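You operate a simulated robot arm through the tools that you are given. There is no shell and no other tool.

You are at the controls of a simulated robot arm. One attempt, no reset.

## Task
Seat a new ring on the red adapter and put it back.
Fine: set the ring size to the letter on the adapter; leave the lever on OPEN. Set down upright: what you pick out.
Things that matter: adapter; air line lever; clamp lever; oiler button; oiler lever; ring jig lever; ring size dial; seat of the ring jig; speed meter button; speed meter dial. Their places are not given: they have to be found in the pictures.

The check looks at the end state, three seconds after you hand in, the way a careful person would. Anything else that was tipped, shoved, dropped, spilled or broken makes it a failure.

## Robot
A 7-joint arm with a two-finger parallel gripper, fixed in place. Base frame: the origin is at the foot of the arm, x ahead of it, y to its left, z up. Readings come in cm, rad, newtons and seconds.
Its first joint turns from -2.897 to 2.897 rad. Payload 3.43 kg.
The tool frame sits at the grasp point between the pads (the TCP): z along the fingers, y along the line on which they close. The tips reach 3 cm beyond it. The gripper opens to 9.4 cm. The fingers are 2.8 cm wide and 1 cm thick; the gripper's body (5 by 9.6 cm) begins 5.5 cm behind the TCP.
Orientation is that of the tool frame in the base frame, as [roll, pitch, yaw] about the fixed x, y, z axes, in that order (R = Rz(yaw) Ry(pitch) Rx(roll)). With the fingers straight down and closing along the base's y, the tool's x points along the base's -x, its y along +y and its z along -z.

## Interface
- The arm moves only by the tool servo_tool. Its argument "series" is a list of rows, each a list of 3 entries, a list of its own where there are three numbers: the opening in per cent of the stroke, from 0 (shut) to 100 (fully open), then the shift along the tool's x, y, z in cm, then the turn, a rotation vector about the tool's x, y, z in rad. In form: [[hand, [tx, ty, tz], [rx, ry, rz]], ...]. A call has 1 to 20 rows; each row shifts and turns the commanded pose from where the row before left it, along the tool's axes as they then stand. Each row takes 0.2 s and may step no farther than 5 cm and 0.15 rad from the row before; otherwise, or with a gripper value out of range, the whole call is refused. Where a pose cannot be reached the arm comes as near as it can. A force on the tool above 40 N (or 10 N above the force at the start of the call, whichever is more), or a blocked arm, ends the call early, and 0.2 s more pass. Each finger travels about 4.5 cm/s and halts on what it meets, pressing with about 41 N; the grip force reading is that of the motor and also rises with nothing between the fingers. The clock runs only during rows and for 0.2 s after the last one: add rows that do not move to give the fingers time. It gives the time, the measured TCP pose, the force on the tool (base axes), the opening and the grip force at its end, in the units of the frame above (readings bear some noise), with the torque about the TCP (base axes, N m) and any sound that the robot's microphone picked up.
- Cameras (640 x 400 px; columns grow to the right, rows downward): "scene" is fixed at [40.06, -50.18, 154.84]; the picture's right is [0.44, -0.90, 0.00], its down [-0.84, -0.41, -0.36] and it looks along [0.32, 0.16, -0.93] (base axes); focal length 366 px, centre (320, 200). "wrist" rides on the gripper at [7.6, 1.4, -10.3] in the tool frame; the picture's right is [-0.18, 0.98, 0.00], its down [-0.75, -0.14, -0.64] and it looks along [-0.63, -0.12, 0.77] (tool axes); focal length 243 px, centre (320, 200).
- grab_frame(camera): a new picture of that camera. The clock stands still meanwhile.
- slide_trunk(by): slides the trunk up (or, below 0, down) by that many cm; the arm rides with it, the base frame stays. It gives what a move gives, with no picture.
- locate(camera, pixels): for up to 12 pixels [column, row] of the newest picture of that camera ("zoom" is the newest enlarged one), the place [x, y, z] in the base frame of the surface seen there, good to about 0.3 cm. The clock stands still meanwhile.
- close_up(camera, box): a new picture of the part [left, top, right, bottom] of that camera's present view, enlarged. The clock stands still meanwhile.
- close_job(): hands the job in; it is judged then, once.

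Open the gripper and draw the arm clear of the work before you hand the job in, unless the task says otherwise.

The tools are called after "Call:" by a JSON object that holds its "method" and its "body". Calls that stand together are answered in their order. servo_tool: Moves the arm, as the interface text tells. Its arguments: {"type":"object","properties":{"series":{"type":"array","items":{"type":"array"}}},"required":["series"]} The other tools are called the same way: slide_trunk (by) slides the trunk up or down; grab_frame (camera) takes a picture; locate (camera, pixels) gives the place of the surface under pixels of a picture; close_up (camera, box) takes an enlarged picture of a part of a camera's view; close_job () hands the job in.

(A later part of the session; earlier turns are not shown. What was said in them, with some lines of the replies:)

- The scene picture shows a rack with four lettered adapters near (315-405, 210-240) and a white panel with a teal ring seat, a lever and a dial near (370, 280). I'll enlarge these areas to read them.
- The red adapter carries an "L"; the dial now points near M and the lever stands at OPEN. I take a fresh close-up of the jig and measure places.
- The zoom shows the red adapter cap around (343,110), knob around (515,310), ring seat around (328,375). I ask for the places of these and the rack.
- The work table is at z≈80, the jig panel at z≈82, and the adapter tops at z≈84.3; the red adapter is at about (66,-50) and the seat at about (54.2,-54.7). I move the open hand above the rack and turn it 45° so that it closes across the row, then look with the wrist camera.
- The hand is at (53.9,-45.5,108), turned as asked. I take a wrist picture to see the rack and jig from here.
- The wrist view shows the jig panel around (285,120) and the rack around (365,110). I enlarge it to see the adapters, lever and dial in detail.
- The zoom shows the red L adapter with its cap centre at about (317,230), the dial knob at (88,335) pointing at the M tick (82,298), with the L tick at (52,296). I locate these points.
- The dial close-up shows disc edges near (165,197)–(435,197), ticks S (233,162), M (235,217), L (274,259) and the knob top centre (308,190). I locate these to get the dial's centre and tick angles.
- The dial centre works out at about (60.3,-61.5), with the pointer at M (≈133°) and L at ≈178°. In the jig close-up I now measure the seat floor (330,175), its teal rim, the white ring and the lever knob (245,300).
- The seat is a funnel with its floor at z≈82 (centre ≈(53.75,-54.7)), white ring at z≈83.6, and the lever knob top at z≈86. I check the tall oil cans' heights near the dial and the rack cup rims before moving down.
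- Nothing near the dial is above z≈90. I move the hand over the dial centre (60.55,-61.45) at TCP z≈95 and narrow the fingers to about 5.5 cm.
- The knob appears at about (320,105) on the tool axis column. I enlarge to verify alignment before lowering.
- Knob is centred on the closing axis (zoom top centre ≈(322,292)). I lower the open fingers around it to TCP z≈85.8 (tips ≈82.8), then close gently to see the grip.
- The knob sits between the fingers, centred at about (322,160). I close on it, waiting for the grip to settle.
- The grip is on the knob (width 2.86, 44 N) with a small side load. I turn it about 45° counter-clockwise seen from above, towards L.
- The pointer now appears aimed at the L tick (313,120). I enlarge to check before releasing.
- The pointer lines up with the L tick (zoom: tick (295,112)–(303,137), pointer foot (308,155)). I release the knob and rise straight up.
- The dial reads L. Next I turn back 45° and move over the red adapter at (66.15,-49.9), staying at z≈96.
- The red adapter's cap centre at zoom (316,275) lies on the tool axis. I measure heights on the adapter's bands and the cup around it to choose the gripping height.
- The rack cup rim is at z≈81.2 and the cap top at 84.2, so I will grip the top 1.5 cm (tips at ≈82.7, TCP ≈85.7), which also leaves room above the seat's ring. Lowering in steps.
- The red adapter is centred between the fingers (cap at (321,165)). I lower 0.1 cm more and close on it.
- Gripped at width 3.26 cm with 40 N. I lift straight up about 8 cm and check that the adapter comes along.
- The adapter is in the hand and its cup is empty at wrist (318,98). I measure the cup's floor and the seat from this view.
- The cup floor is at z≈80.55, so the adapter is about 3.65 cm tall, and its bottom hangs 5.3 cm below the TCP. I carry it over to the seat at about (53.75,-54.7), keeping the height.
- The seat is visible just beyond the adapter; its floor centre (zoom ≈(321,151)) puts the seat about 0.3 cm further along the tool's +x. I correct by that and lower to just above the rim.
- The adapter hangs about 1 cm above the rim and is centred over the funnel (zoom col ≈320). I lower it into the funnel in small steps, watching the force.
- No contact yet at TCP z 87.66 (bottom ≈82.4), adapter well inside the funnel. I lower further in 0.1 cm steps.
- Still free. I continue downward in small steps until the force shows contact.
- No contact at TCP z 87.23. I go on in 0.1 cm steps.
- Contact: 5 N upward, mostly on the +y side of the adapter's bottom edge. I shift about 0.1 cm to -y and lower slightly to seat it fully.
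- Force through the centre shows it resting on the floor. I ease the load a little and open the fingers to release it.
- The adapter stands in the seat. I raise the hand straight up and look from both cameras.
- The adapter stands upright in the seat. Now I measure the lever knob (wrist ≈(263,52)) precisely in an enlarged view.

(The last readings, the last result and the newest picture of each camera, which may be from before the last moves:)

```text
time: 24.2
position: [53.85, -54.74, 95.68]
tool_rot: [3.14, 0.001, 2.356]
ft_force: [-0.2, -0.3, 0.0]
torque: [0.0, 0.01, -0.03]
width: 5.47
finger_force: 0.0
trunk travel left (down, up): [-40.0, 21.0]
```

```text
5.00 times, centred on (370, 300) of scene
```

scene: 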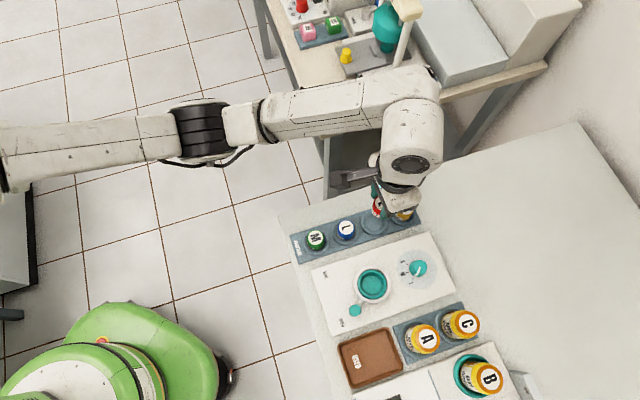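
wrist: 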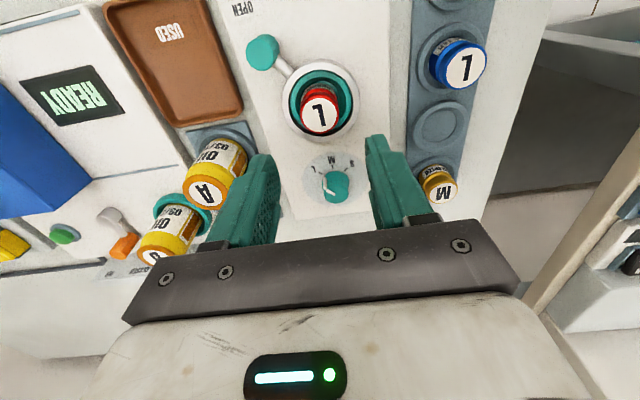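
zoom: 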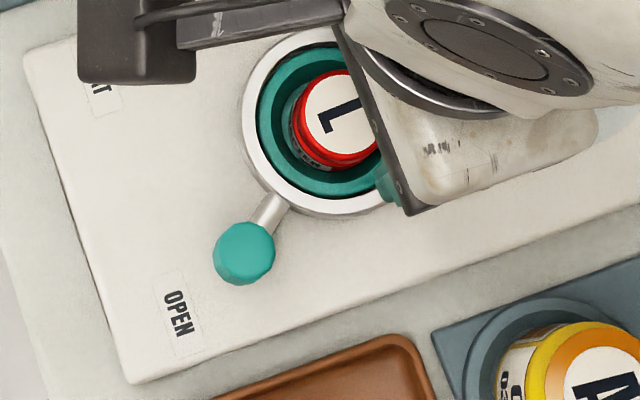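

The lever knob is about 2.4 cm wide, centred near (47.5,-53.3) with its top at z≈86, on a 6.3 cm arm around the seat centre (≈168°). I turn the hand so its closing line is tangential to the lever's arc, and move above the knob.

Call:
{"method": "servo_tool", "body": {"series": [[58, [0, 0, 0], [0, 0, -0.145]], [58, [0, 0, 0], [0, 0, -0.145]], [58, [0, 0, 0], [0, 0, -0.145]], [58, [0, 0, 0], [0, 0, -0.145]], [58, [3.25, 0.05, 0.5], [0, 0, 0]], [58, [3.25, 0.05, 0.5], [0, 0, 0]], [58, [0, 0, 0], [0, 0, 0]], [58, [0, 0, 0], [0, 0, 0]]]}}

Call:
{"method": "grab_frame", "body": {"camera": "wrist"}}

Call:
{"method": "close_up", "body": {"camera": "wrist", "box": [270, 60, 370, 180]}}

```text
time: 26.0
position: [47.43, -53.18, 94.79]
tool_rot: [3.141, -0.001, 2.937]
ft_force: [0.7, -0.2, -0.4]
torque: [0.01, -0.02, 0.01]
width: 5.44
finger_force: 0.0
trunk travel left (down, up): [-40.0, 21.0]
```

```text
taken
```

wrist: 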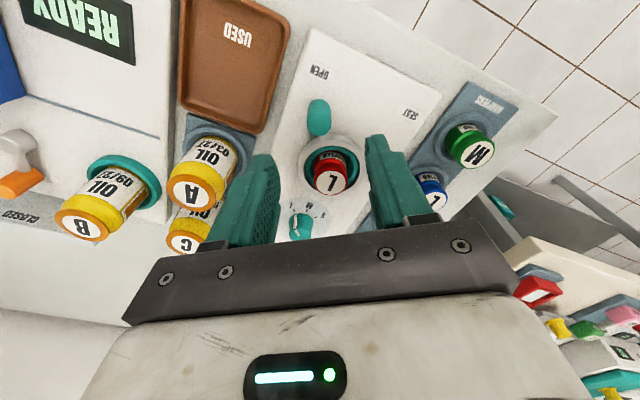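

```text
3.33 times, centred on (320, 120) of wrist
```

zoom: 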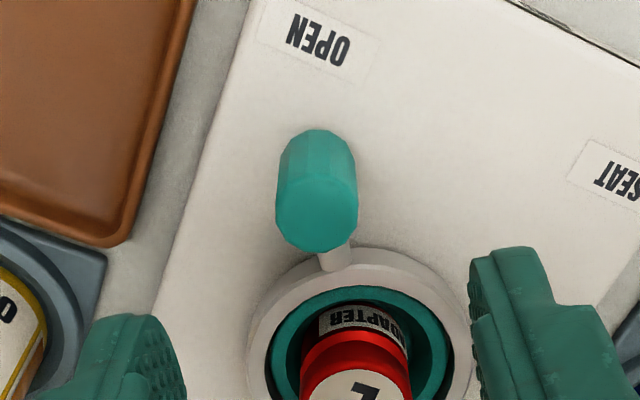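

The knob top is at zoom (317,212), within 0.15 cm of the tool axis. I lower the open fingers around it to TCP z≈86.6 and then narrow them to a loose cage.

Call:
{"method": "servo_tool", "body": {"series": [[58, [-0.1, -0.07, 3.0], [0, 0, 0]], [58, [0, 0, 3.0], [0, 0, 0]], [58, [0, 0, 2.1], [0, 0, 0]], [58, [0, 0, 0], [0, 0, 0]], [45, [0, 0, 0], [0, 0, 0]], [34, [0, 0, 0], [0, 0, 0]], [34, [0, 0, 0], [0, 0, 0]]]}}

Call:
{"method": "grab_frame", "body": {"camera": "wrist"}}

Call:
{"method": "close_up", "body": {"camera": "wrist", "box": [260, 100, 380, 220]}}

```text
time: 27.6
position: [47.56, -53.23, 86.61]
tool_rot: [-3.14, 0.0, 2.936]
ft_force: [0.1, -1.1, 0.1]
torque: [0.01, 0.01, -0.02]
width: 3.22
finger_force: 0.0
trunk travel left (down, up): [-40.0, 21.0]
```

```text
taken
```

wrist: 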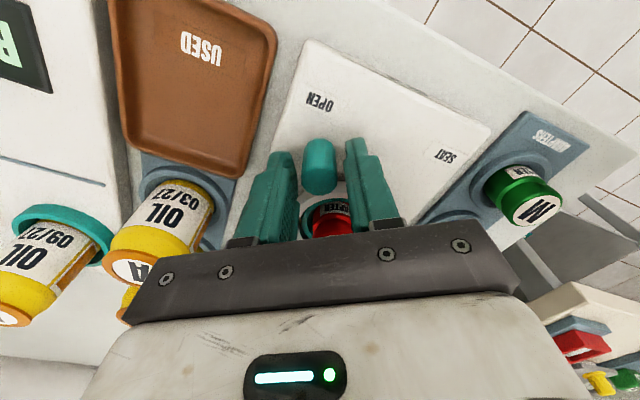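

```text
3.33 times, centred on (320, 160) of wrist
```

zoom: 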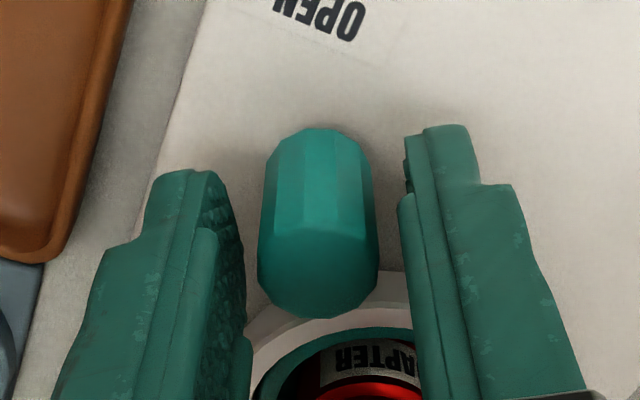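

The knob sits inside the cage with slack on both sides. I now sweep the hand along the arc about the seat centre towards SEAT, a few steps at first, watching the force.

Call:
{"method": "servo_tool", "body": {"series": [[34, [-0.057, 0.752, 0], [0, 0, 0.12]], [34, [-0.057, 0.752, 0], [0, 0, 0.12]], [34, [-0.057, 0.752, 0], [0, 0, 0.12]], [34, [0, 0, 0], [0, 0, 0]]]}}

Call:
{"method": "grab_frame", "body": {"camera": "wrist"}}

Call:
{"method": "close_up", "body": {"camera": "scene", "box": [300, 220, 440, 340]}}

```text
time: 28.6
position: [48.45, -51.23, 86.51]
tool_rot: [3.141, 0.001, 2.576]
ft_force: [0.5, 0.0, -0.1]
torque: [-0.03, -0.03, 0.0]
width: 3.22
finger_force: 0.3
trunk travel left (down, up): [-40.0, 21.0]
```

```text
taken
```

wrist: 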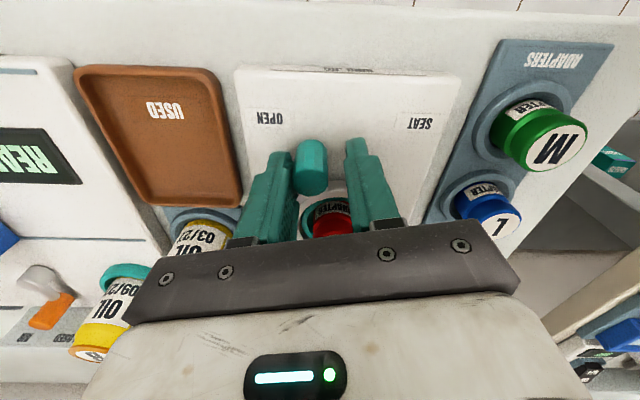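

```text
3.33 times, centred on (370, 280) of scene
```

zoom: 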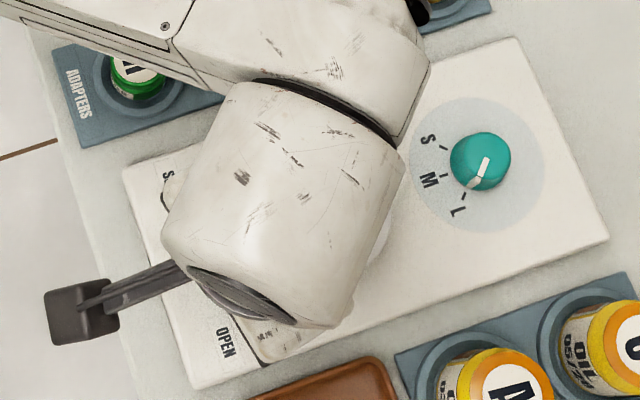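

The lever follows the left finger easily (knob at (311,165)). I continue the arc further toward SEAT.

Call:
{"method": "servo_tool", "body": {"series": [[34, [-0.057, 0.752, 0], [0, 0, 0.12]], [34, [-0.057, 0.752, 0], [0, 0, 0.12]], [34, [-0.057, 0.752, 0], [0, 0, 0.12]], [34, [-0.057, 0.752, 0], [0, 0, 0.12]], [34, [0, 0, 0], [0, 0, 0]]]}}

Call:
{"method": "grab_frame", "body": {"camera": "wrist"}}

```text
time: 29.8
position: [50.56, -49.27, 86.66]
tool_rot: [3.14, -0.001, 2.096]
ft_force: [-0.4, -0.4, -0.6]
torque: [0.0, -0.02, -0.02]
width: 3.22
finger_force: 0.5
trunk travel left (down, up): [-40.0, 21.0]
```

```text
taken
```

wrist: 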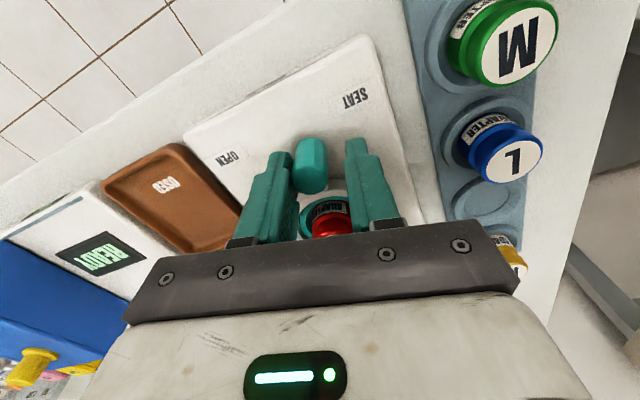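

The hand is at 120° with no resistance; the SEAT label is still ahead. I continue with smaller steps to find the end.

Call:
{"method": "servo_tool", "body": {"series": [[34, [-0.04, 0.628, 0], [0, 0, 0.1]], [34, [-0.04, 0.628, 0], [0, 0, 0.1]], [34, [-0.015, 0.377, 0], [0, 0, 0.06]], [34, [0, 0, 0], [0, 0, 0]]]}}

Call:
{"method": "grab_frame", "body": {"camera": "wrist"}}

Call:
{"method": "close_up", "body": {"camera": "scene", "box": [300, 220, 440, 340]}}

```text
time: 30.8
position: [52.07, -48.58, 86.51]
tool_rot: [3.14, 0.001, 1.836]
ft_force: [-0.7, -0.4, -0.4]
torque: [0.0, 0.0, -0.01]
width: 3.21
finger_force: 0.2
trunk travel left (down, up): [-40.0, 21.0]
```

```text
taken
```

wrist: 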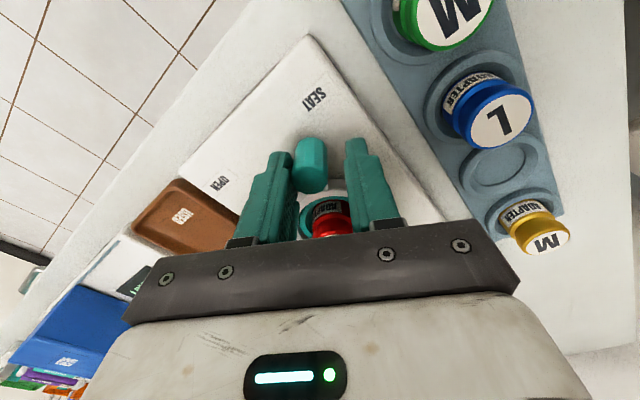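

```text
3.33 times, centred on (370, 280) of scene
```

zoom: 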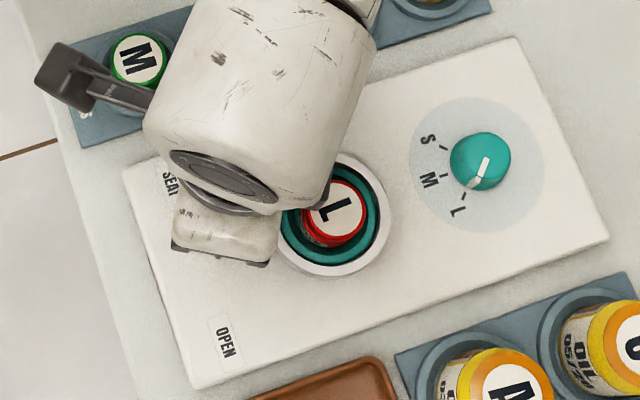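

Still free at 105°. I keep going in fine steps until the lever meets its end stop.

Call:
{"method": "servo_tool", "body": {"series": [[34, [-0.01, 0.315, 0], [0, 0, 0.05]], [34, [-0.01, 0.315, 0], [0, 0, 0.05]], [34, [0, 0, 0], [0, 0, 0]]]}}

```text
time: 31.6
position: [52.72, -48.41, 86.56]
tool_rot: [3.141, -0.002, 1.735]
ft_force: [-0.4, -0.2, -0.8]
torque: [0.02, -0.02, -0.03]
width: 3.22
finger_force: 0.0
trunk travel left (down, up): [-40.0, 21.0]
```

Force is still near zero at 99°. I look at the knob in the cage.

Call:
{"method": "grab_frame", "body": {"camera": "wrist"}}

Call:
{"method": "close_up", "body": {"camera": "wrist", "box": [240, 60, 380, 220]}}

```text
taken
```

wrist: 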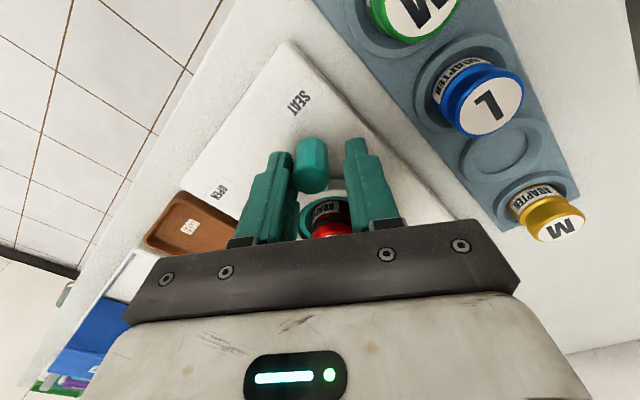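

```text
2.50 times, centred on (310, 140) of wrist
```

zoom: 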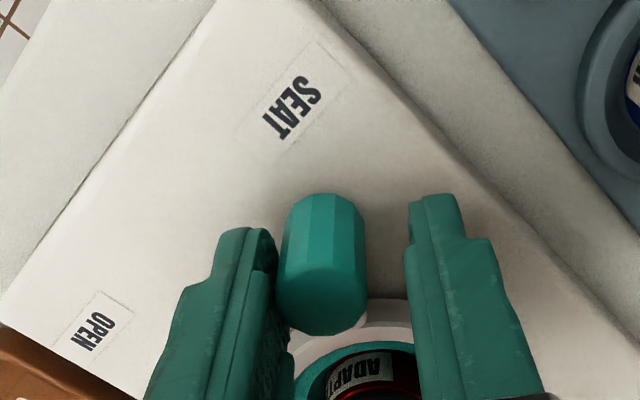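

The lever now stands at about 104°, close to SEAT. I continue by small increments until I feel the stop.

Call:
{"method": "servo_tool", "body": {"series": [[34, [-0.005, 0.25, 0], [0, 0, 0.04]], [34, [-0.005, 0.25, 0], [0, 0, 0.04]], [34, [0, 0, 0], [0, 0, 0]]]}}

```text
time: 32.4
position: [53.29, -48.46, 86.6]
tool_rot: [3.141, 0.0, 1.655]
ft_force: [-1.0, 0.2, 0.2]
torque: [-0.01, -0.01, -0.01]
width: 3.23
finger_force: 0.4
trunk travel left (down, up): [-40.0, 21.0]
```

No stop yet at a hand angle of 94.8° (lever ≈99°). I go on a little more.

Call:
{"method": "servo_tool", "body": {"series": [[34, [-0.005, 0.19, 0], [0, 0, 0.03]], [34, [-0.005, 0.19, 0], [0, 0, 0.03]], [34, [0, 0, 0], [0, 0, 0]]]}}

Call:
{"method": "close_up", "body": {"camera": "wrist", "box": [240, 60, 380, 220]}}

Call:
{"method": "close_up", "body": {"camera": "scene", "box": [300, 220, 440, 340]}}

```text
time: 33.2
position: [53.54, -48.47, 86.58]
tool_rot: [-3.141, 0.0, 1.595]
ft_force: [-8.5, -4.3, 1.0]
torque: [-0.08, 0.16, 0.09]
width: 3.71
finger_force: 4.6
trunk travel left (down, up): [-40.0, 21.0]
```

```text
2.50 times, centred on (310, 140) of wrist
```

zoom: 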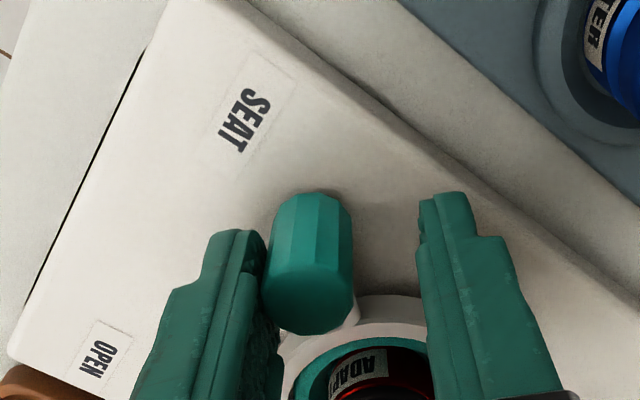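

```text
3.33 times, centred on (370, 280) of scene
```

zoom: 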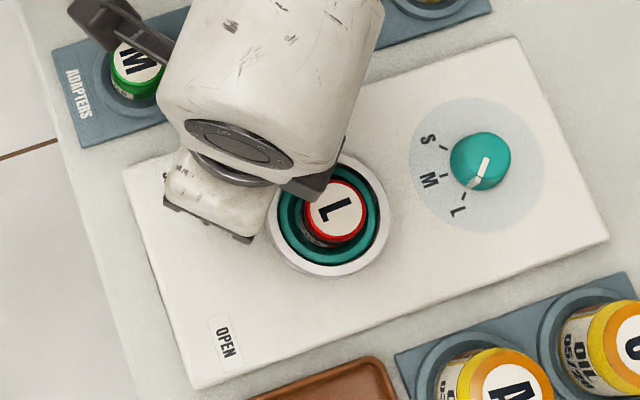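

Resistance appeared (about 9 N, one finger nudged open) with the lever at ≈99°, mirroring OPEN at 168°: this is the SEAT stop. I hold a moment and inspect the adapter for the ring.

Call:
{"method": "servo_tool", "body": {"series": [[34, [0, 0, 0], [0, 0, 0]], [34, [0, 0, 0], [0, 0, 0]], [34, [0, 0, 0], [0, 0, 0]]]}}

Call:
{"method": "close_up", "body": {"camera": "scene", "box": [350, 260, 400, 310]}}

```text
time: 34.0
position: [53.48, -48.56, 86.69]
tool_rot: [3.14, 0.0, 1.598]
ft_force: [-9.8, -4.6, 0.4]
torque: [-0.06, 0.16, 0.07]
width: 3.81
finger_force: 5.2
trunk travel left (down, up): [-40.0, 21.0]
```

```text
8.00 times, centred on (375, 285) of scene
```

zoom: 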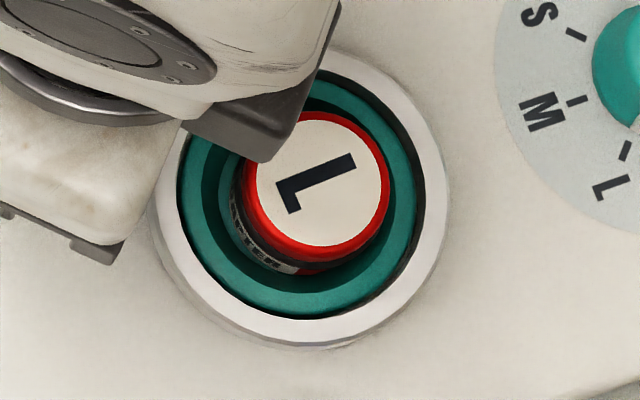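

A dark ring now shows in the adapter's groove at zoom (280,245). I sweep the lever back along the arc towards OPEN.

Call:
{"method": "servo_tool", "body": {"series": [[34, [-0.04, -0.74, 0], [0, 0, -0.12]], [34, [-0.04, -0.74, 0], [0, 0, -0.12]], [34, [-0.04, -0.74, 0], [0, 0, -0.12]], [34, [-0.04, -0.74, 0], [0, 0, -0.12]], [34, [-0.04, -0.74, 0], [0, 0, -0.12]], [34, [-0.04, -0.74, 0], [0, 0, -0.12]], [34, [0, 0, 0], [0, 0, 0]]]}}

Call:
{"method": "close_up", "body": {"camera": "wrist", "box": [240, 60, 400, 220]}}

```text
time: 35.6
position: [49.41, -50.13, 86.62]
tool_rot: [3.142, -0.001, 2.318]
ft_force: [0.6, 0.7, 0.3]
torque: [0.05, 0.02, 0.03]
width: 3.19
finger_force: 0.0
trunk travel left (down, up): [-40.0, 21.0]
```

```text
2.50 times, centred on (320, 140) of wrist
```

zoom: 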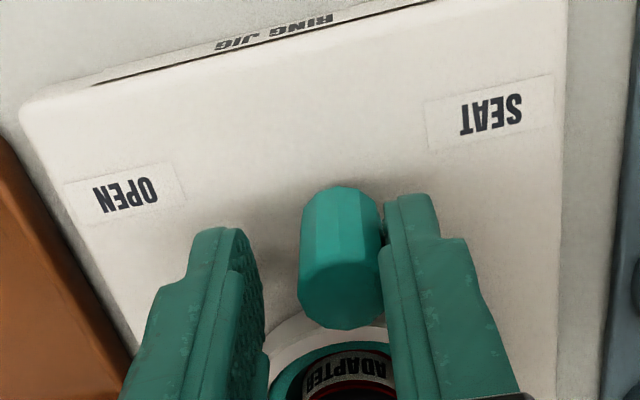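

The right finger now pushes the knob back (lever mid-way). I continue the arc to OPEN, slowing near the end.

Call:
{"method": "servo_tool", "body": {"series": [[34, [-0.04, -0.75, 0], [0, 0, -0.12]], [34, [-0.04, -0.75, 0], [0, 0, -0.12]], [34, [-0.04, -0.75, 0], [0, 0, -0.12]], [34, [-0.04, -0.75, 0], [0, 0, -0.12]], [34, [-0.03, -0.62, 0], [0, 0, -0.1]], [34, [0, 0, 0], [0, 0, 0]]]}}

Call:
{"method": "close_up", "body": {"camera": "wrist", "box": [240, 60, 400, 220]}}

```text
time: 37.0
position: [47.7, -53.05, 86.52]
tool_rot: [3.14, 0.0, 2.898]
ft_force: [-0.4, 0.3, 1.1]
torque: [0.0, -0.02, -0.02]
width: 3.19
finger_force: 0.2
trunk travel left (down, up): [-40.0, 21.0]
```

```text
2.50 times, centred on (320, 140) of wrist
```

zoom: 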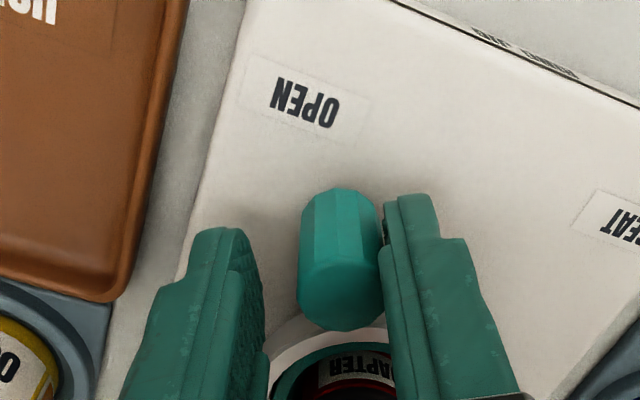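

The hand is at 166° and the lever follows. I go on in small steps until the OPEN stop is felt.

Call:
{"method": "servo_tool", "body": {"series": [[34, [-0.005, -0.25, 0], [0, 0, -0.04]], [34, [-0.005, -0.25, 0], [0, 0, -0.04]], [34, [0, 0, 0], [0, 0, 0]]]}}

```text
time: 37.8
position: [47.71, -53.66, 86.62]
tool_rot: [3.141, -0.001, 2.977]
ft_force: [0.7, 0.1, 0.5]
torque: [0.01, -0.01, 0.0]
width: 3.19
finger_force: 0.0
trunk travel left (down, up): [-40.0, 21.0]
```

No load yet at 170.6°. Two more small steps.

Call:
{"method": "servo_tool", "body": {"series": [[34, [-0.005, -0.19, 0], [0, 0, -0.03]], [34, [-0.005, -0.19, 0], [0, 0, -0.03]], [34, [0, 0, 0], [0, 0, 0]]]}}

Call:
{"method": "close_up", "body": {"camera": "wrist", "box": [240, 60, 400, 220]}}

```text
time: 38.6
position: [47.66, -53.92, 86.56]
tool_rot: [3.142, 0.0, 3.04]
ft_force: [0.4, 0.7, -0.1]
torque: [0.0, -0.02, -0.01]
width: 3.24
finger_force: 0.6
trunk travel left (down, up): [-40.0, 21.0]
```

```text
2.50 times, centred on (320, 140) of wrist
```

zoom: 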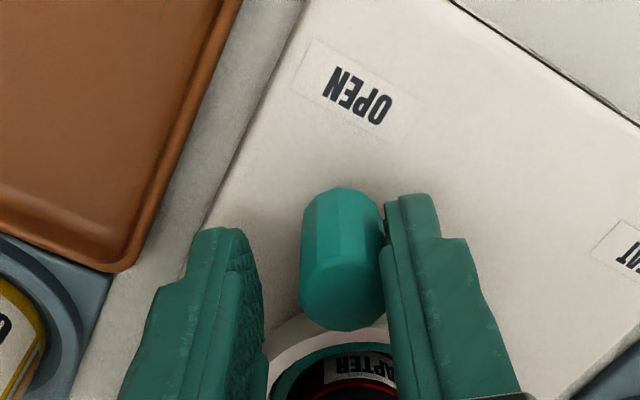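

The lever is back at ≈169°. One more small step to confirm the end stop.

Call:
{"method": "servo_tool", "body": {"series": [[34, [-0.005, -0.19, 0], [0, 0, -0.03]], [34, [0, 0, 0], [0, 0, 0]]]}}

```text
time: 39.2
position: [47.63, -54.13, 86.62]
tool_rot: [-3.141, 0.0, 3.069]
ft_force: [2.7, 5.1, 0.9]
torque: [0.12, -0.04, -0.04]
width: 3.48
finger_force: 2.2
trunk travel left (down, up): [-40.0, 21.0]
```

The stop is felt (≈6 N, finger yielding), so the lever is fully at OPEN. I back off to centre the knob in the cage, open and rise.

Call:
{"method": "servo_tool", "body": {"series": [[40, [0, 0.4, 0], [0, 0, 0]], [55, [0, 0.2, 0], [0, 0, 0]], [58, [0, 0, 0], [0, 0, 0]], [58, [0, 0, -2], [0, 0, 0]], [58, [0, 0, -3.5], [0, 0, 0]], [58, [0, 0, -3.5], [0, 0, 0]], [58, [0, 0, 0], [0, 0, 0]]]}}

Call:
{"method": "grab_frame", "body": {"camera": "wrist"}}

Call:
{"method": "grab_frame", "body": {"camera": "scene"}}

```text
time: 40.8
position: [47.58, -53.64, 95.55]
tool_rot: [-3.141, -0.001, 3.069]
ft_force: [-0.4, 0.4, 0.9]
torque: [-0.01, 0.03, -0.03]
width: 5.46
finger_force: 0.0
trunk travel left (down, up): [-40.0, 21.0]
```

```text
taken
```

wrist: 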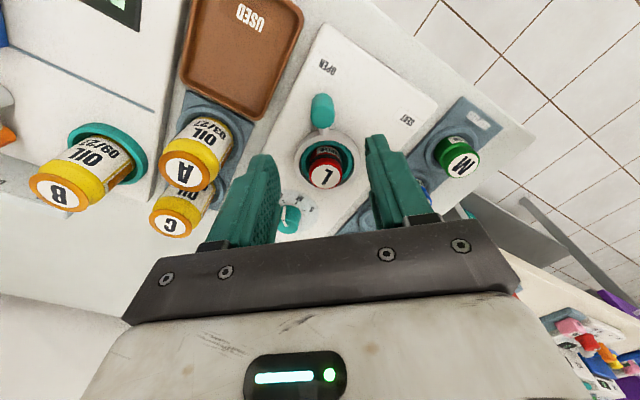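

```text
taken
```

scene: 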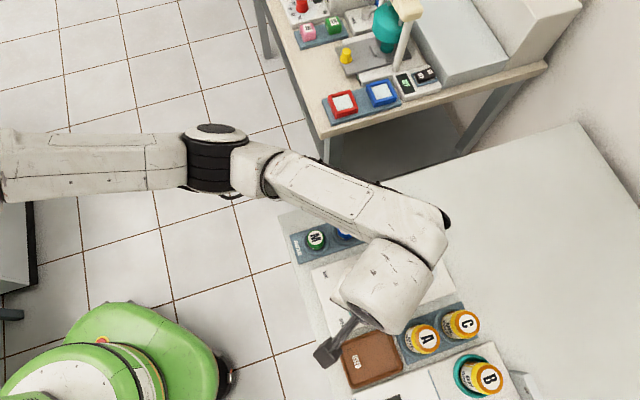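

The lever stands on OPEN again and the adapter is upright in the seat. I turn the hand to the original grasp heading and move above the adapter.

Call:
{"method": "servo_tool", "body": {"series": [[58, [0, 0, 0], [0, 0, 0.1425]], [58, [0, 0, 0], [0, 0, 0.1425]], [58, [0, 0, 0], [0, 0, 0.1425]], [58, [0, 0, 0], [0, 0, 0.1425]], [58, [0, 0, 0], [0, 0, 0.1425]], [58, [-2.5, 1.83, 0], [0, 0, 0]], [58, [-2.5, 1.83, 0], [0, 0, 0]], [58, [0, 0, 0], [0, 0, 0]], [58, [0, 0, 0], [0, 0, 0]]]}}

Call:
{"method": "grab_frame", "body": {"camera": "wrist"}}

Call:
{"method": "close_up", "body": {"camera": "wrist", "box": [250, 40, 390, 180]}}

```text
time: 42.8
position: [53.65, -54.58, 95.6]
tool_rot: [-3.142, 0.001, 2.356]
ft_force: [-0.3, 0.6, 0.0]
torque: [0.03, -0.04, 0.0]
width: 5.45
finger_force: 0.1
trunk travel left (down, up): [-40.0, 21.0]
```

```text
taken
```

wrist: 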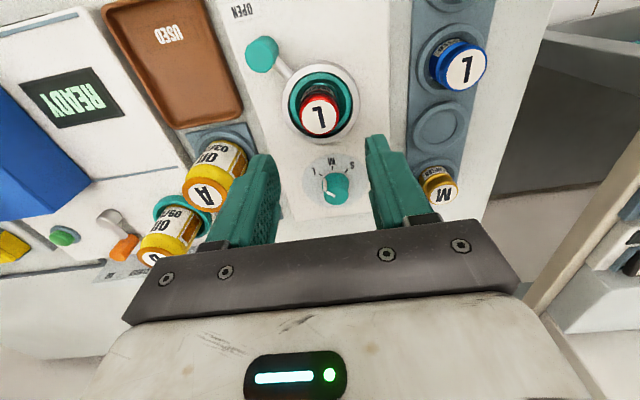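

```text
2.86 times, centred on (320, 110) of wrist
```

zoom: 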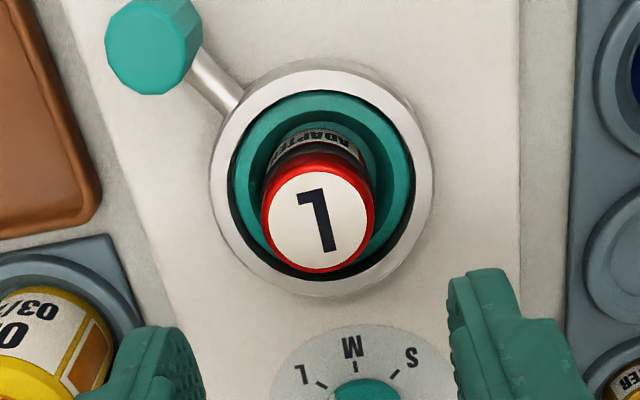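

The adapter is aligned with the tool axis (cap centre zoom (318,220)) and shows a dark ring under the cap. I measure its top height in the seat.

Call:
{"method": "locate", "body": {"camera": "zoom", "pixels": [[318, 220], [300, 215], [335, 225], [318, 250], [318, 190], [320, 160], [315, 145], [425, 170], [220, 180]]}}

Call:
{"method": "close_up", "body": {"camera": "wrist", "box": [295, 65, 345, 135]}}

```text
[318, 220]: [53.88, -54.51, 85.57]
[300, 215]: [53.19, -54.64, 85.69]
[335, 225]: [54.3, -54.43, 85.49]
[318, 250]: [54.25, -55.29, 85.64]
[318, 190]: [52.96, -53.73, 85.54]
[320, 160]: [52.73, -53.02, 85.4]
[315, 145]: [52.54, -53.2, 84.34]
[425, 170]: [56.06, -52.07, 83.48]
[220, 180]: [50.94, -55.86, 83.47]
```

```text
5.71 times, centred on (320, 100) of wrist
```

zoom: 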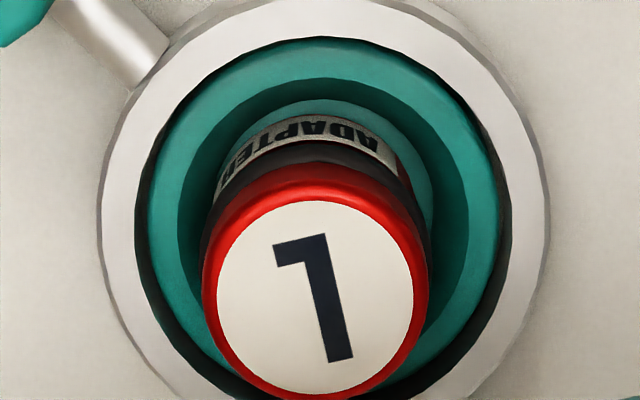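

The new ring sits in the groove; cap top at z≈85.6. I lower around the adapter to TCP z≈87.2, the same relative grip height as before, and close.

Call:
{"method": "servo_tool", "body": {"series": [[58, [0, -0.05, 3.0], [0, 0, 0]], [58, [0, 0, 3.0], [0, 0, 0]], [58, [0, 0, 1.6], [0, 0, 0]], [58, [0, 0, 0.75], [0, 0, 0]], [58, [0, 0, 0], [0, 0, 0]]]}}

Call:
{"method": "close_up", "body": {"camera": "wrist", "box": [240, 70, 400, 210]}}

```text
time: 44.0
position: [53.68, -54.42, 87.13]
tool_rot: [-3.14, 0.001, 2.355]
ft_force: [-0.6, 0.2, 0.0]
torque: [-0.02, 0.03, -0.01]
width: 5.48
finger_force: 0.1
trunk travel left (down, up): [-40.0, 21.0]
```

```text
2.86 times, centred on (320, 140) of wrist
```

zoom: 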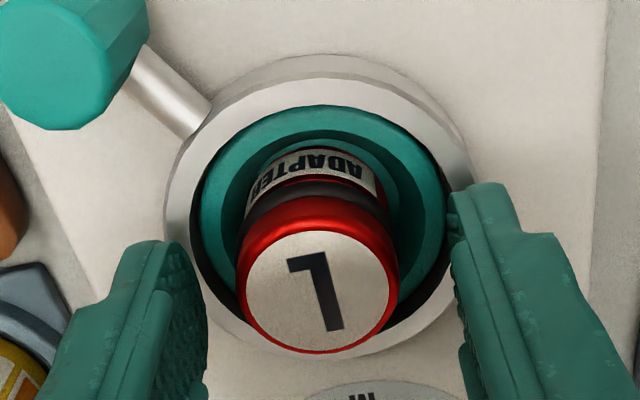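

The adapter is between the fingers with clear space all round. I close on it.

Call:
{"method": "servo_tool", "body": {"series": [[45, [0, 0, 0], [0, 0, 0]], [32, [0, 0, 0], [0, 0, 0]], [25, [0, 0, 0], [0, 0, 0]], [25, [0, 0, 0], [0, 0, 0]], [25, [0, 0, 0], [0, 0, 0]]]}}

```text
time: 45.2
position: [53.74, -54.47, 87.17]
tool_rot: [-3.141, -0.001, 2.356]
ft_force: [-0.4, 0.3, 0.3]
torque: [0.01, 0.02, -0.03]
width: 3.21
finger_force: 40.6
trunk travel left (down, up): [-40.0, 21.0]
```

The grip is firm (width 3.21, 41 N). I lift straight up slowly out of the seat.

Call:
{"method": "servo_tool", "body": {"series": [[25, [0, 0, -0.4], [0, 0, 0]], [25, [0, 0, -0.8], [0, 0, 0]], [25, [0, 0, -1.5], [0, 0, 0]], [25, [0, 0, -2.5], [0, 0, 0]], [25, [0, 0, -2.5], [0, 0, 0]], [25, [0, 0, 0], [0, 0, 0]], [25, [0, 0, 0], [0, 0, 0]]]}}

Call:
{"method": "grab_frame", "body": {"camera": "wrist"}}

Call:
{"method": "close_up", "body": {"camera": "wrist", "box": [240, 20, 400, 210]}}

```text
time: 46.8
position: [53.74, -54.46, 94.99]
tool_rot: [-3.141, -0.001, 2.356]
ft_force: [0.2, 0.4, -0.3]
torque: [0.01, -0.03, 0.02]
width: 3.24
finger_force: 40.6
trunk travel left (down, up): [-40.0, 21.0]
```

```text
taken
```

wrist: 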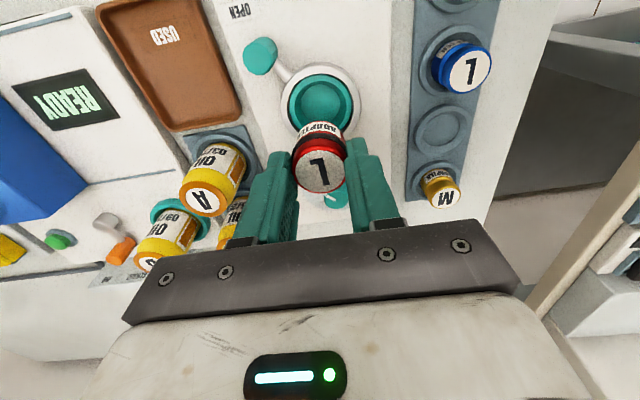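

```text
2.11 times, centred on (320, 115) of wrist
```

zoom: 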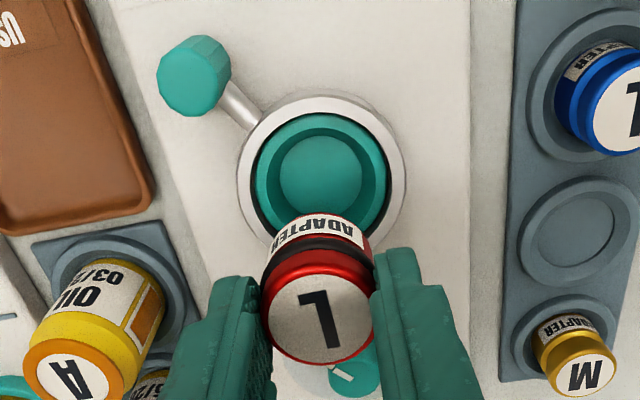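

The adapter with its black ring is in hand and the lever stays at OPEN. I carry it back over its empty cup, aiming at the pick-up point (66.1,-49.9).

Call:
{"method": "servo_tool", "body": {"series": [[25, [-1.38, 2.985, 0], [0, 0, 0]], [25, [-1.38, 2.985, 0], [0, 0, 0]], [25, [-1.38, 2.985, 0], [0, 0, 0]], [25, [-1.38, 2.985, 0], [0, 0, 0]], [25, [0, 0, 0], [0, 0, 0]], [25, [0, 0, 0], [0, 0, 0]]]}}

Call:
{"method": "grab_frame", "body": {"camera": "wrist"}}

Call:
{"method": "close_up", "body": {"camera": "wrist", "box": [270, 50, 370, 200]}}

```text
time: 48.2
position: [66.18, -50.06, 94.83]
tool_rot: [3.141, 0.001, 2.355]
ft_force: [-0.8, 0.6, -0.6]
torque: [0.01, 0.0, 0.03]
width: 3.24
finger_force: 41.0
trunk travel left (down, up): [-40.0, 21.0]
```

```text
taken
```

wrist: 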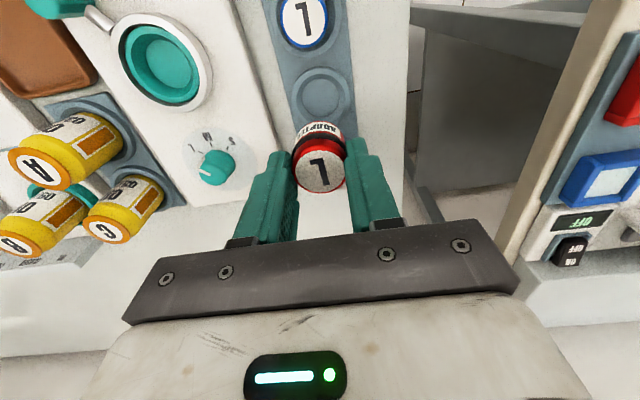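

```text
2.67 times, centred on (320, 125) of wrist
```

zoom: 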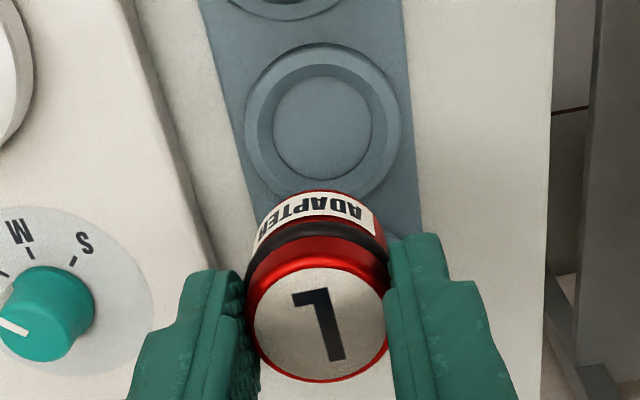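

The empty cup appears just beyond the adapter; relative to the pick-up pose I am about 0.12 cm short in tool x. I correct that and lower to about 1.4 cm above the seat height.

Call:
{"method": "servo_tool", "body": {"series": [[25, [0.12, 0, 2.5], [0, 0, 0]], [25, [0, 0, 2.5], [0, 0, 0]], [25, [0, 0, 1.8], [0, 0, 0]], [25, [0, 0, 0.8], [0, 0, 0]], [25, [0, 0, 0], [0, 0, 0]], [25, [0, 0, 0], [0, 0, 0]]]}}

Call:
{"method": "close_up", "body": {"camera": "wrist", "box": [270, 80, 370, 200]}}

Call:
{"method": "grab_frame", "body": {"camera": "scene"}}

```text
time: 49.6
position: [65.82, -49.85, 87.3]
tool_rot: [-3.141, 0.001, 2.355]
ft_force: [0.0, -0.9, -0.5]
torque: [0.0, -0.01, -0.01]
width: 3.22
finger_force: 40.8
trunk travel left (down, up): [-40.0, 21.0]
```

```text
3.33 times, centred on (320, 140) of wrist
```

zoom: 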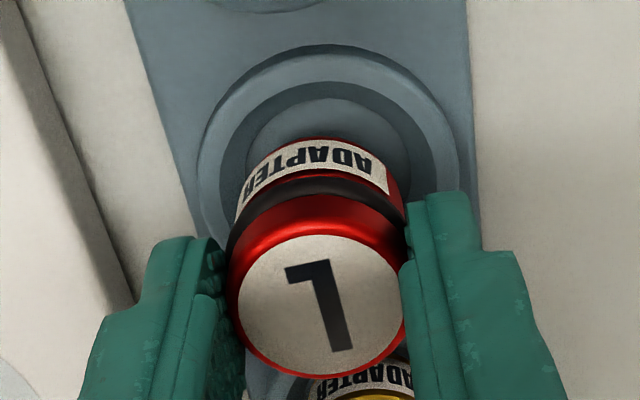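

```text
taken
```

scene: 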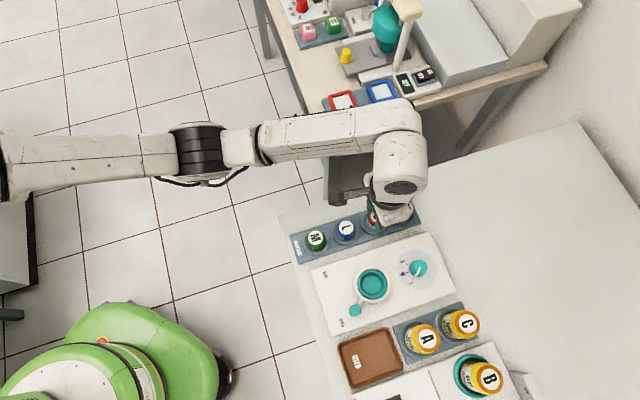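

The cup centre now appears slightly right of and below the adapter's axis, and the reading (65.82,-49.85) also shows a small offset from the pick-up pose. I let it settle and read again.

Call:
{"method": "servo_tool", "body": {"series": [[25, [0, 0, 0], [0, 0, 0]], [25, [0, 0, 0], [0, 0, 0]]]}}

```text
time: 50.2
position: [66.03, -50.0, 87.26]
tool_rot: [-3.141, 0.0, 2.356]
ft_force: [0.4, -1.0, -0.7]
torque: [-0.01, 0.02, 0.0]
width: 3.25
finger_force: 41.3
trunk travel left (down, up): [-40.0, 21.0]
```

Readings scatter by about 0.1 cm; the mean offset is small. I nudge 0.08 cm and lower in small steps watching the force.

Call:
{"method": "servo_tool", "body": {"series": [[25, [-0.08, 0.08, 0.4], [0, 0, 0]], [25, [0, 0, 0.4], [0, 0, 0]], [25, [0, 0, 0.2], [0, 0, 0]], [25, [0, 0, 0], [0, 0, 0]]]}}

Call:
{"method": "close_up", "body": {"camera": "wrist", "box": [270, 80, 370, 200]}}

```text
time: 51.2
position: [66.04, -49.91, 86.36]
tool_rot: [-3.14, 0.0, 2.355]
ft_force: [0.6, 0.3, -0.4]
torque: [-0.01, -0.02, 0.02]
width: 3.23
finger_force: 41.1
trunk travel left (down, up): [-40.0, 21.0]
```

```text
3.33 times, centred on (320, 140) of wrist
```

zoom: 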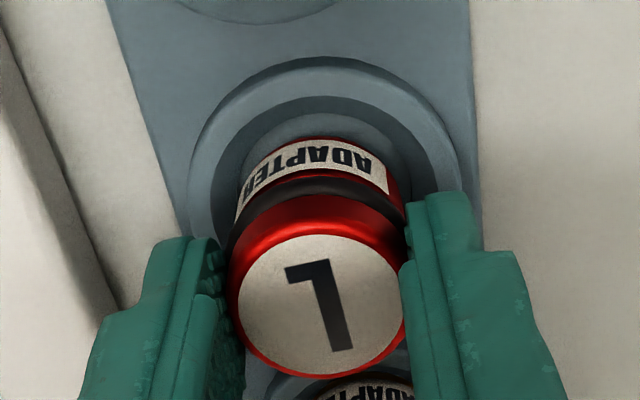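

The adapter is entering its cup, centred, with no contact. I lower the last half centimetre in small steps.

Call:
{"method": "servo_tool", "body": {"series": [[25, [0, 0, 0.2], [0, 0, 0]], [25, [0, 0, 0.1], [0, 0, 0]], [25, [0, 0, 0], [0, 0, 0]]]}}

```text
time: 52.0
position: [66.06, -49.89, 86.06]
tool_rot: [-3.142, -0.001, 2.356]
ft_force: [-0.5, 0.3, -1.1]
torque: [0.01, 0.01, -0.01]
width: 3.22
finger_force: 40.8
trunk travel left (down, up): [-40.0, 21.0]
```

No contact yet at TCP z 86.06 (pick-up was 85.84). I lower in 0.1 cm steps.

Call:
{"method": "servo_tool", "body": {"series": [[25, [0, 0, 0.1], [0, 0, 0]], [25, [0, 0, 0.1], [0, 0, 0]], [25, [0, 0, 0], [0, 0, 0]]]}}

```text
time: 52.8
position: [66.14, -49.87, 85.83]
tool_rot: [-3.141, -0.002, 2.355]
ft_force: [-0.9, -0.8, 1.8]
torque: [0.03, 0.06, 0.0]
width: 3.24
finger_force: 41.0
trunk travel left (down, up): [-40.0, 21.0]
```

Light contact begins (≈2 N) at z 85.83, matching the pick-up height. One further tiny step to be sure it rests on the floor.

Call:
{"method": "servo_tool", "body": {"series": [[25, [0, 0, 0.06], [0, 0, 0]], [25, [0, 0, 0], [0, 0, 0]]]}}

Call:
{"method": "close_up", "body": {"camera": "wrist", "box": [270, 80, 370, 200]}}

```text
time: 53.4
position: [66.13, -49.92, 85.77]
tool_rot: [3.141, 0.0, 2.355]
ft_force: [0.5, 1.0, 7.8]
torque: [0.1, 0.0, -0.04]
width: 3.22
finger_force: 40.6
trunk travel left (down, up): [-40.0, 21.0]
```

```text
3.33 times, centred on (320, 140) of wrist
```

zoom: 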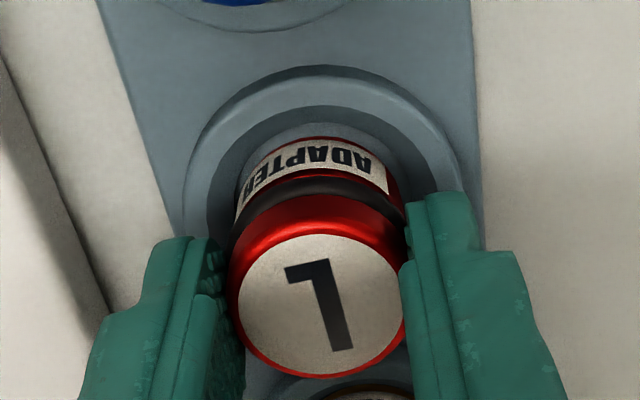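

The adapter now rests in its cup (8 N up, force near the centre). I ease off slightly and open the fingers.

Call:
{"method": "servo_tool", "body": {"series": [[25, [0, 0, -0.05], [0, 0, 0]], [30, [0, 0, 0], [0, 0, 0]], [38, [0, 0, 0], [0, 0, 0]], [48, [0, 0, 0], [0, 0, 0]], [58, [0, 0, 0], [0, 0, 0]], [58, [0, 0, 0], [0, 0, 0]], [58, [0, 0, -1.5], [0, 0, 0]], [58, [0, 0, -3], [0, 0, 0]], [58, [0, 0, -4], [0, 0, 0]], [58, [0, 0, 0], [0, 0, 0]]]}}

Call:
{"method": "grab_frame", "body": {"camera": "wrist"}}

Call:
{"method": "close_up", "body": {"camera": "wrist", "box": [270, 40, 370, 160]}}

```text
time: 55.6
position: [66.04, -50.07, 94.29]
tool_rot: [3.141, -0.002, 2.356]
ft_force: [-0.4, 0.1, 0.6]
torque: [-0.01, 0.02, 0.03]
width: 5.45
finger_force: 0.0
trunk travel left (down, up): [-40.0, 21.0]
```

```text
taken
```

wrist: 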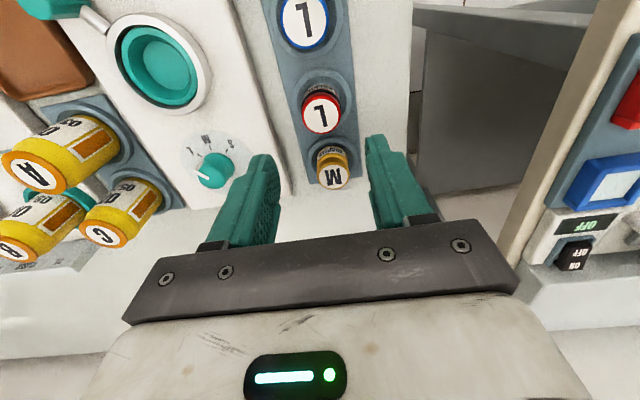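

```text
3.33 times, centred on (320, 100) of wrist
```

zoom: 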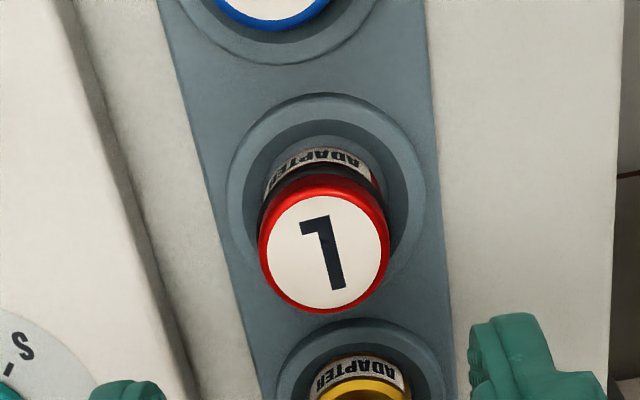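

The adapter stands in its cup with the ring on. I raise the hand well clear and retreat towards the starting place.

Call:
{"method": "servo_tool", "body": {"series": [[58, [0, 0, -4.5], [0, 0, 0]], [58, [0, 0, -4.5], [0, 0, 0]], [58, [0, 0, -4.5], [0, 0, 0]], [70, [0, 0, -4.5], [0, 0, 0]], [90, [4.5, 1, -1], [0, 0, 0]], [100, [4.5, 1, -1], [0, 0, 0]], [100, [4.5, 1, -1], [0, 0, 0]], [100, [4.5, 1, -1], [0, 0, 0]], [100, [0, 0, 0], [0, 0, 0]], [100, [0, 0, 0], [0, 0, 0]]]}}

Call:
{"method": "grab_frame", "body": {"camera": "scene"}}

Call:
{"method": "close_up", "body": {"camera": "scene", "box": [280, 180, 480, 340]}}

Call:
{"method": "grab_frame", "body": {"camera": "wrist"}}

```text
time: 57.8
position: [56.3, -34.23, 116.31]
tool_rot: [-3.141, 0.0, 2.356]
ft_force: [-0.2, 0.1, -0.3]
torque: [0.0, 0.02, -0.01]
width: 9.4
finger_force: 0.1
trunk travel left (down, up): [-40.0, 21.0]
```

```text
taken
```

scene: 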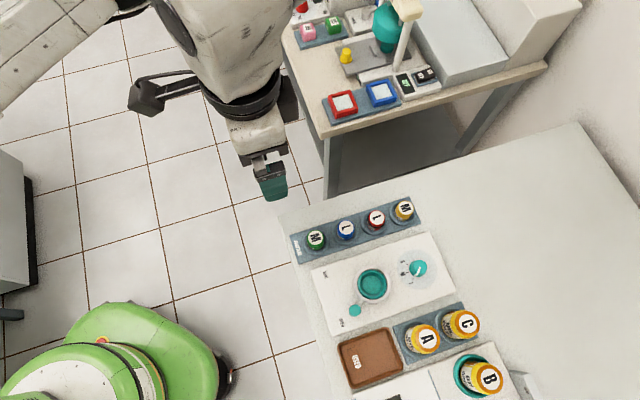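

```text
2.50 times, centred on (380, 260) of scene
```

zoom: 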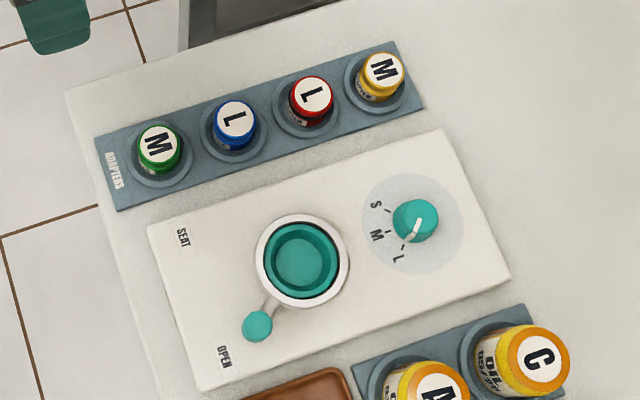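

```text
taken
```

wrist: 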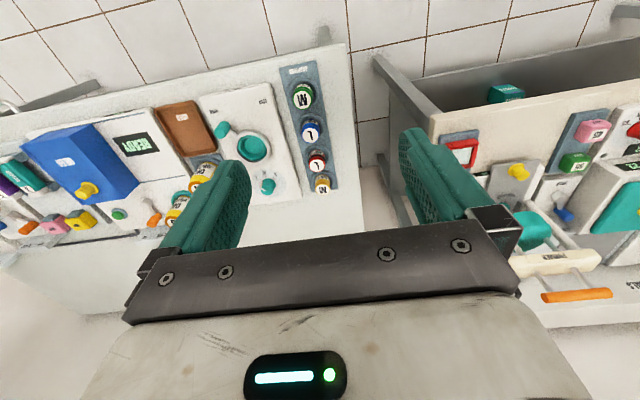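

The scene shows the red adapter upright in its cup, the lever at OPEN and the dial near L. I take one last close look before handing in.

Call:
{"method": "close_up", "body": {"camera": "scene", "box": [350, 195, 450, 295]}}

Call:
{"method": "close_up", "body": {"camera": "scene", "box": [355, 200, 395, 240]}}

```text
4.00 times, centred on (400, 245) of scene
```

zoom: 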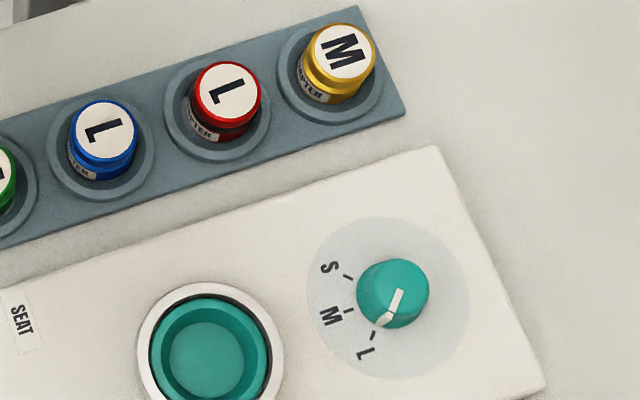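

```text
10.00 times, centred on (375, 220) of scene
```

zoom: 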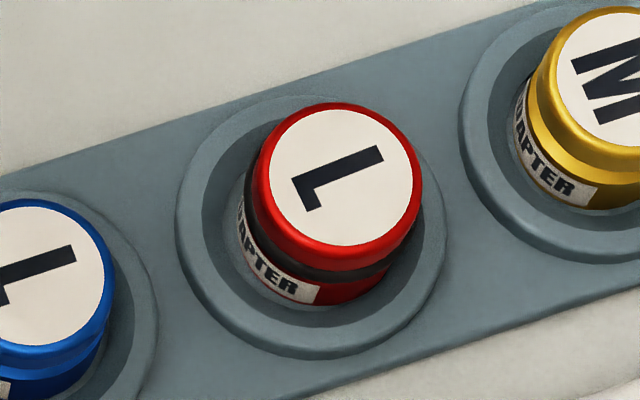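

The red adapter stands upright in its cup with the black ring in its groove. The dial points at L, the lever is on OPEN, the neighbours are untouched and the hand is clear and open, so I hand the job in.

Call:
{"method": "close_job", "body": {}}

```text
The job is handed in.
```

The red adapter has a new ring seated on it and is back upright in its own cup in the rack. I handed the job in with the gripper open and the arm clear.

- **Ring size:** the adapter is marked L, so I turned the dial from M to L before seating the ring.
- **Seating:** I set the adapter in the jig and swept the lever to the SEAT stop. A black ring was then visible in its groove.
- **Lever:** I swept it back to the OPEN stop and left it there.
- **Everything else:** the last pictures show the other adapters, the oil cans and the tray undisturbed.

The job was accepted, but no pass or fail result came back.
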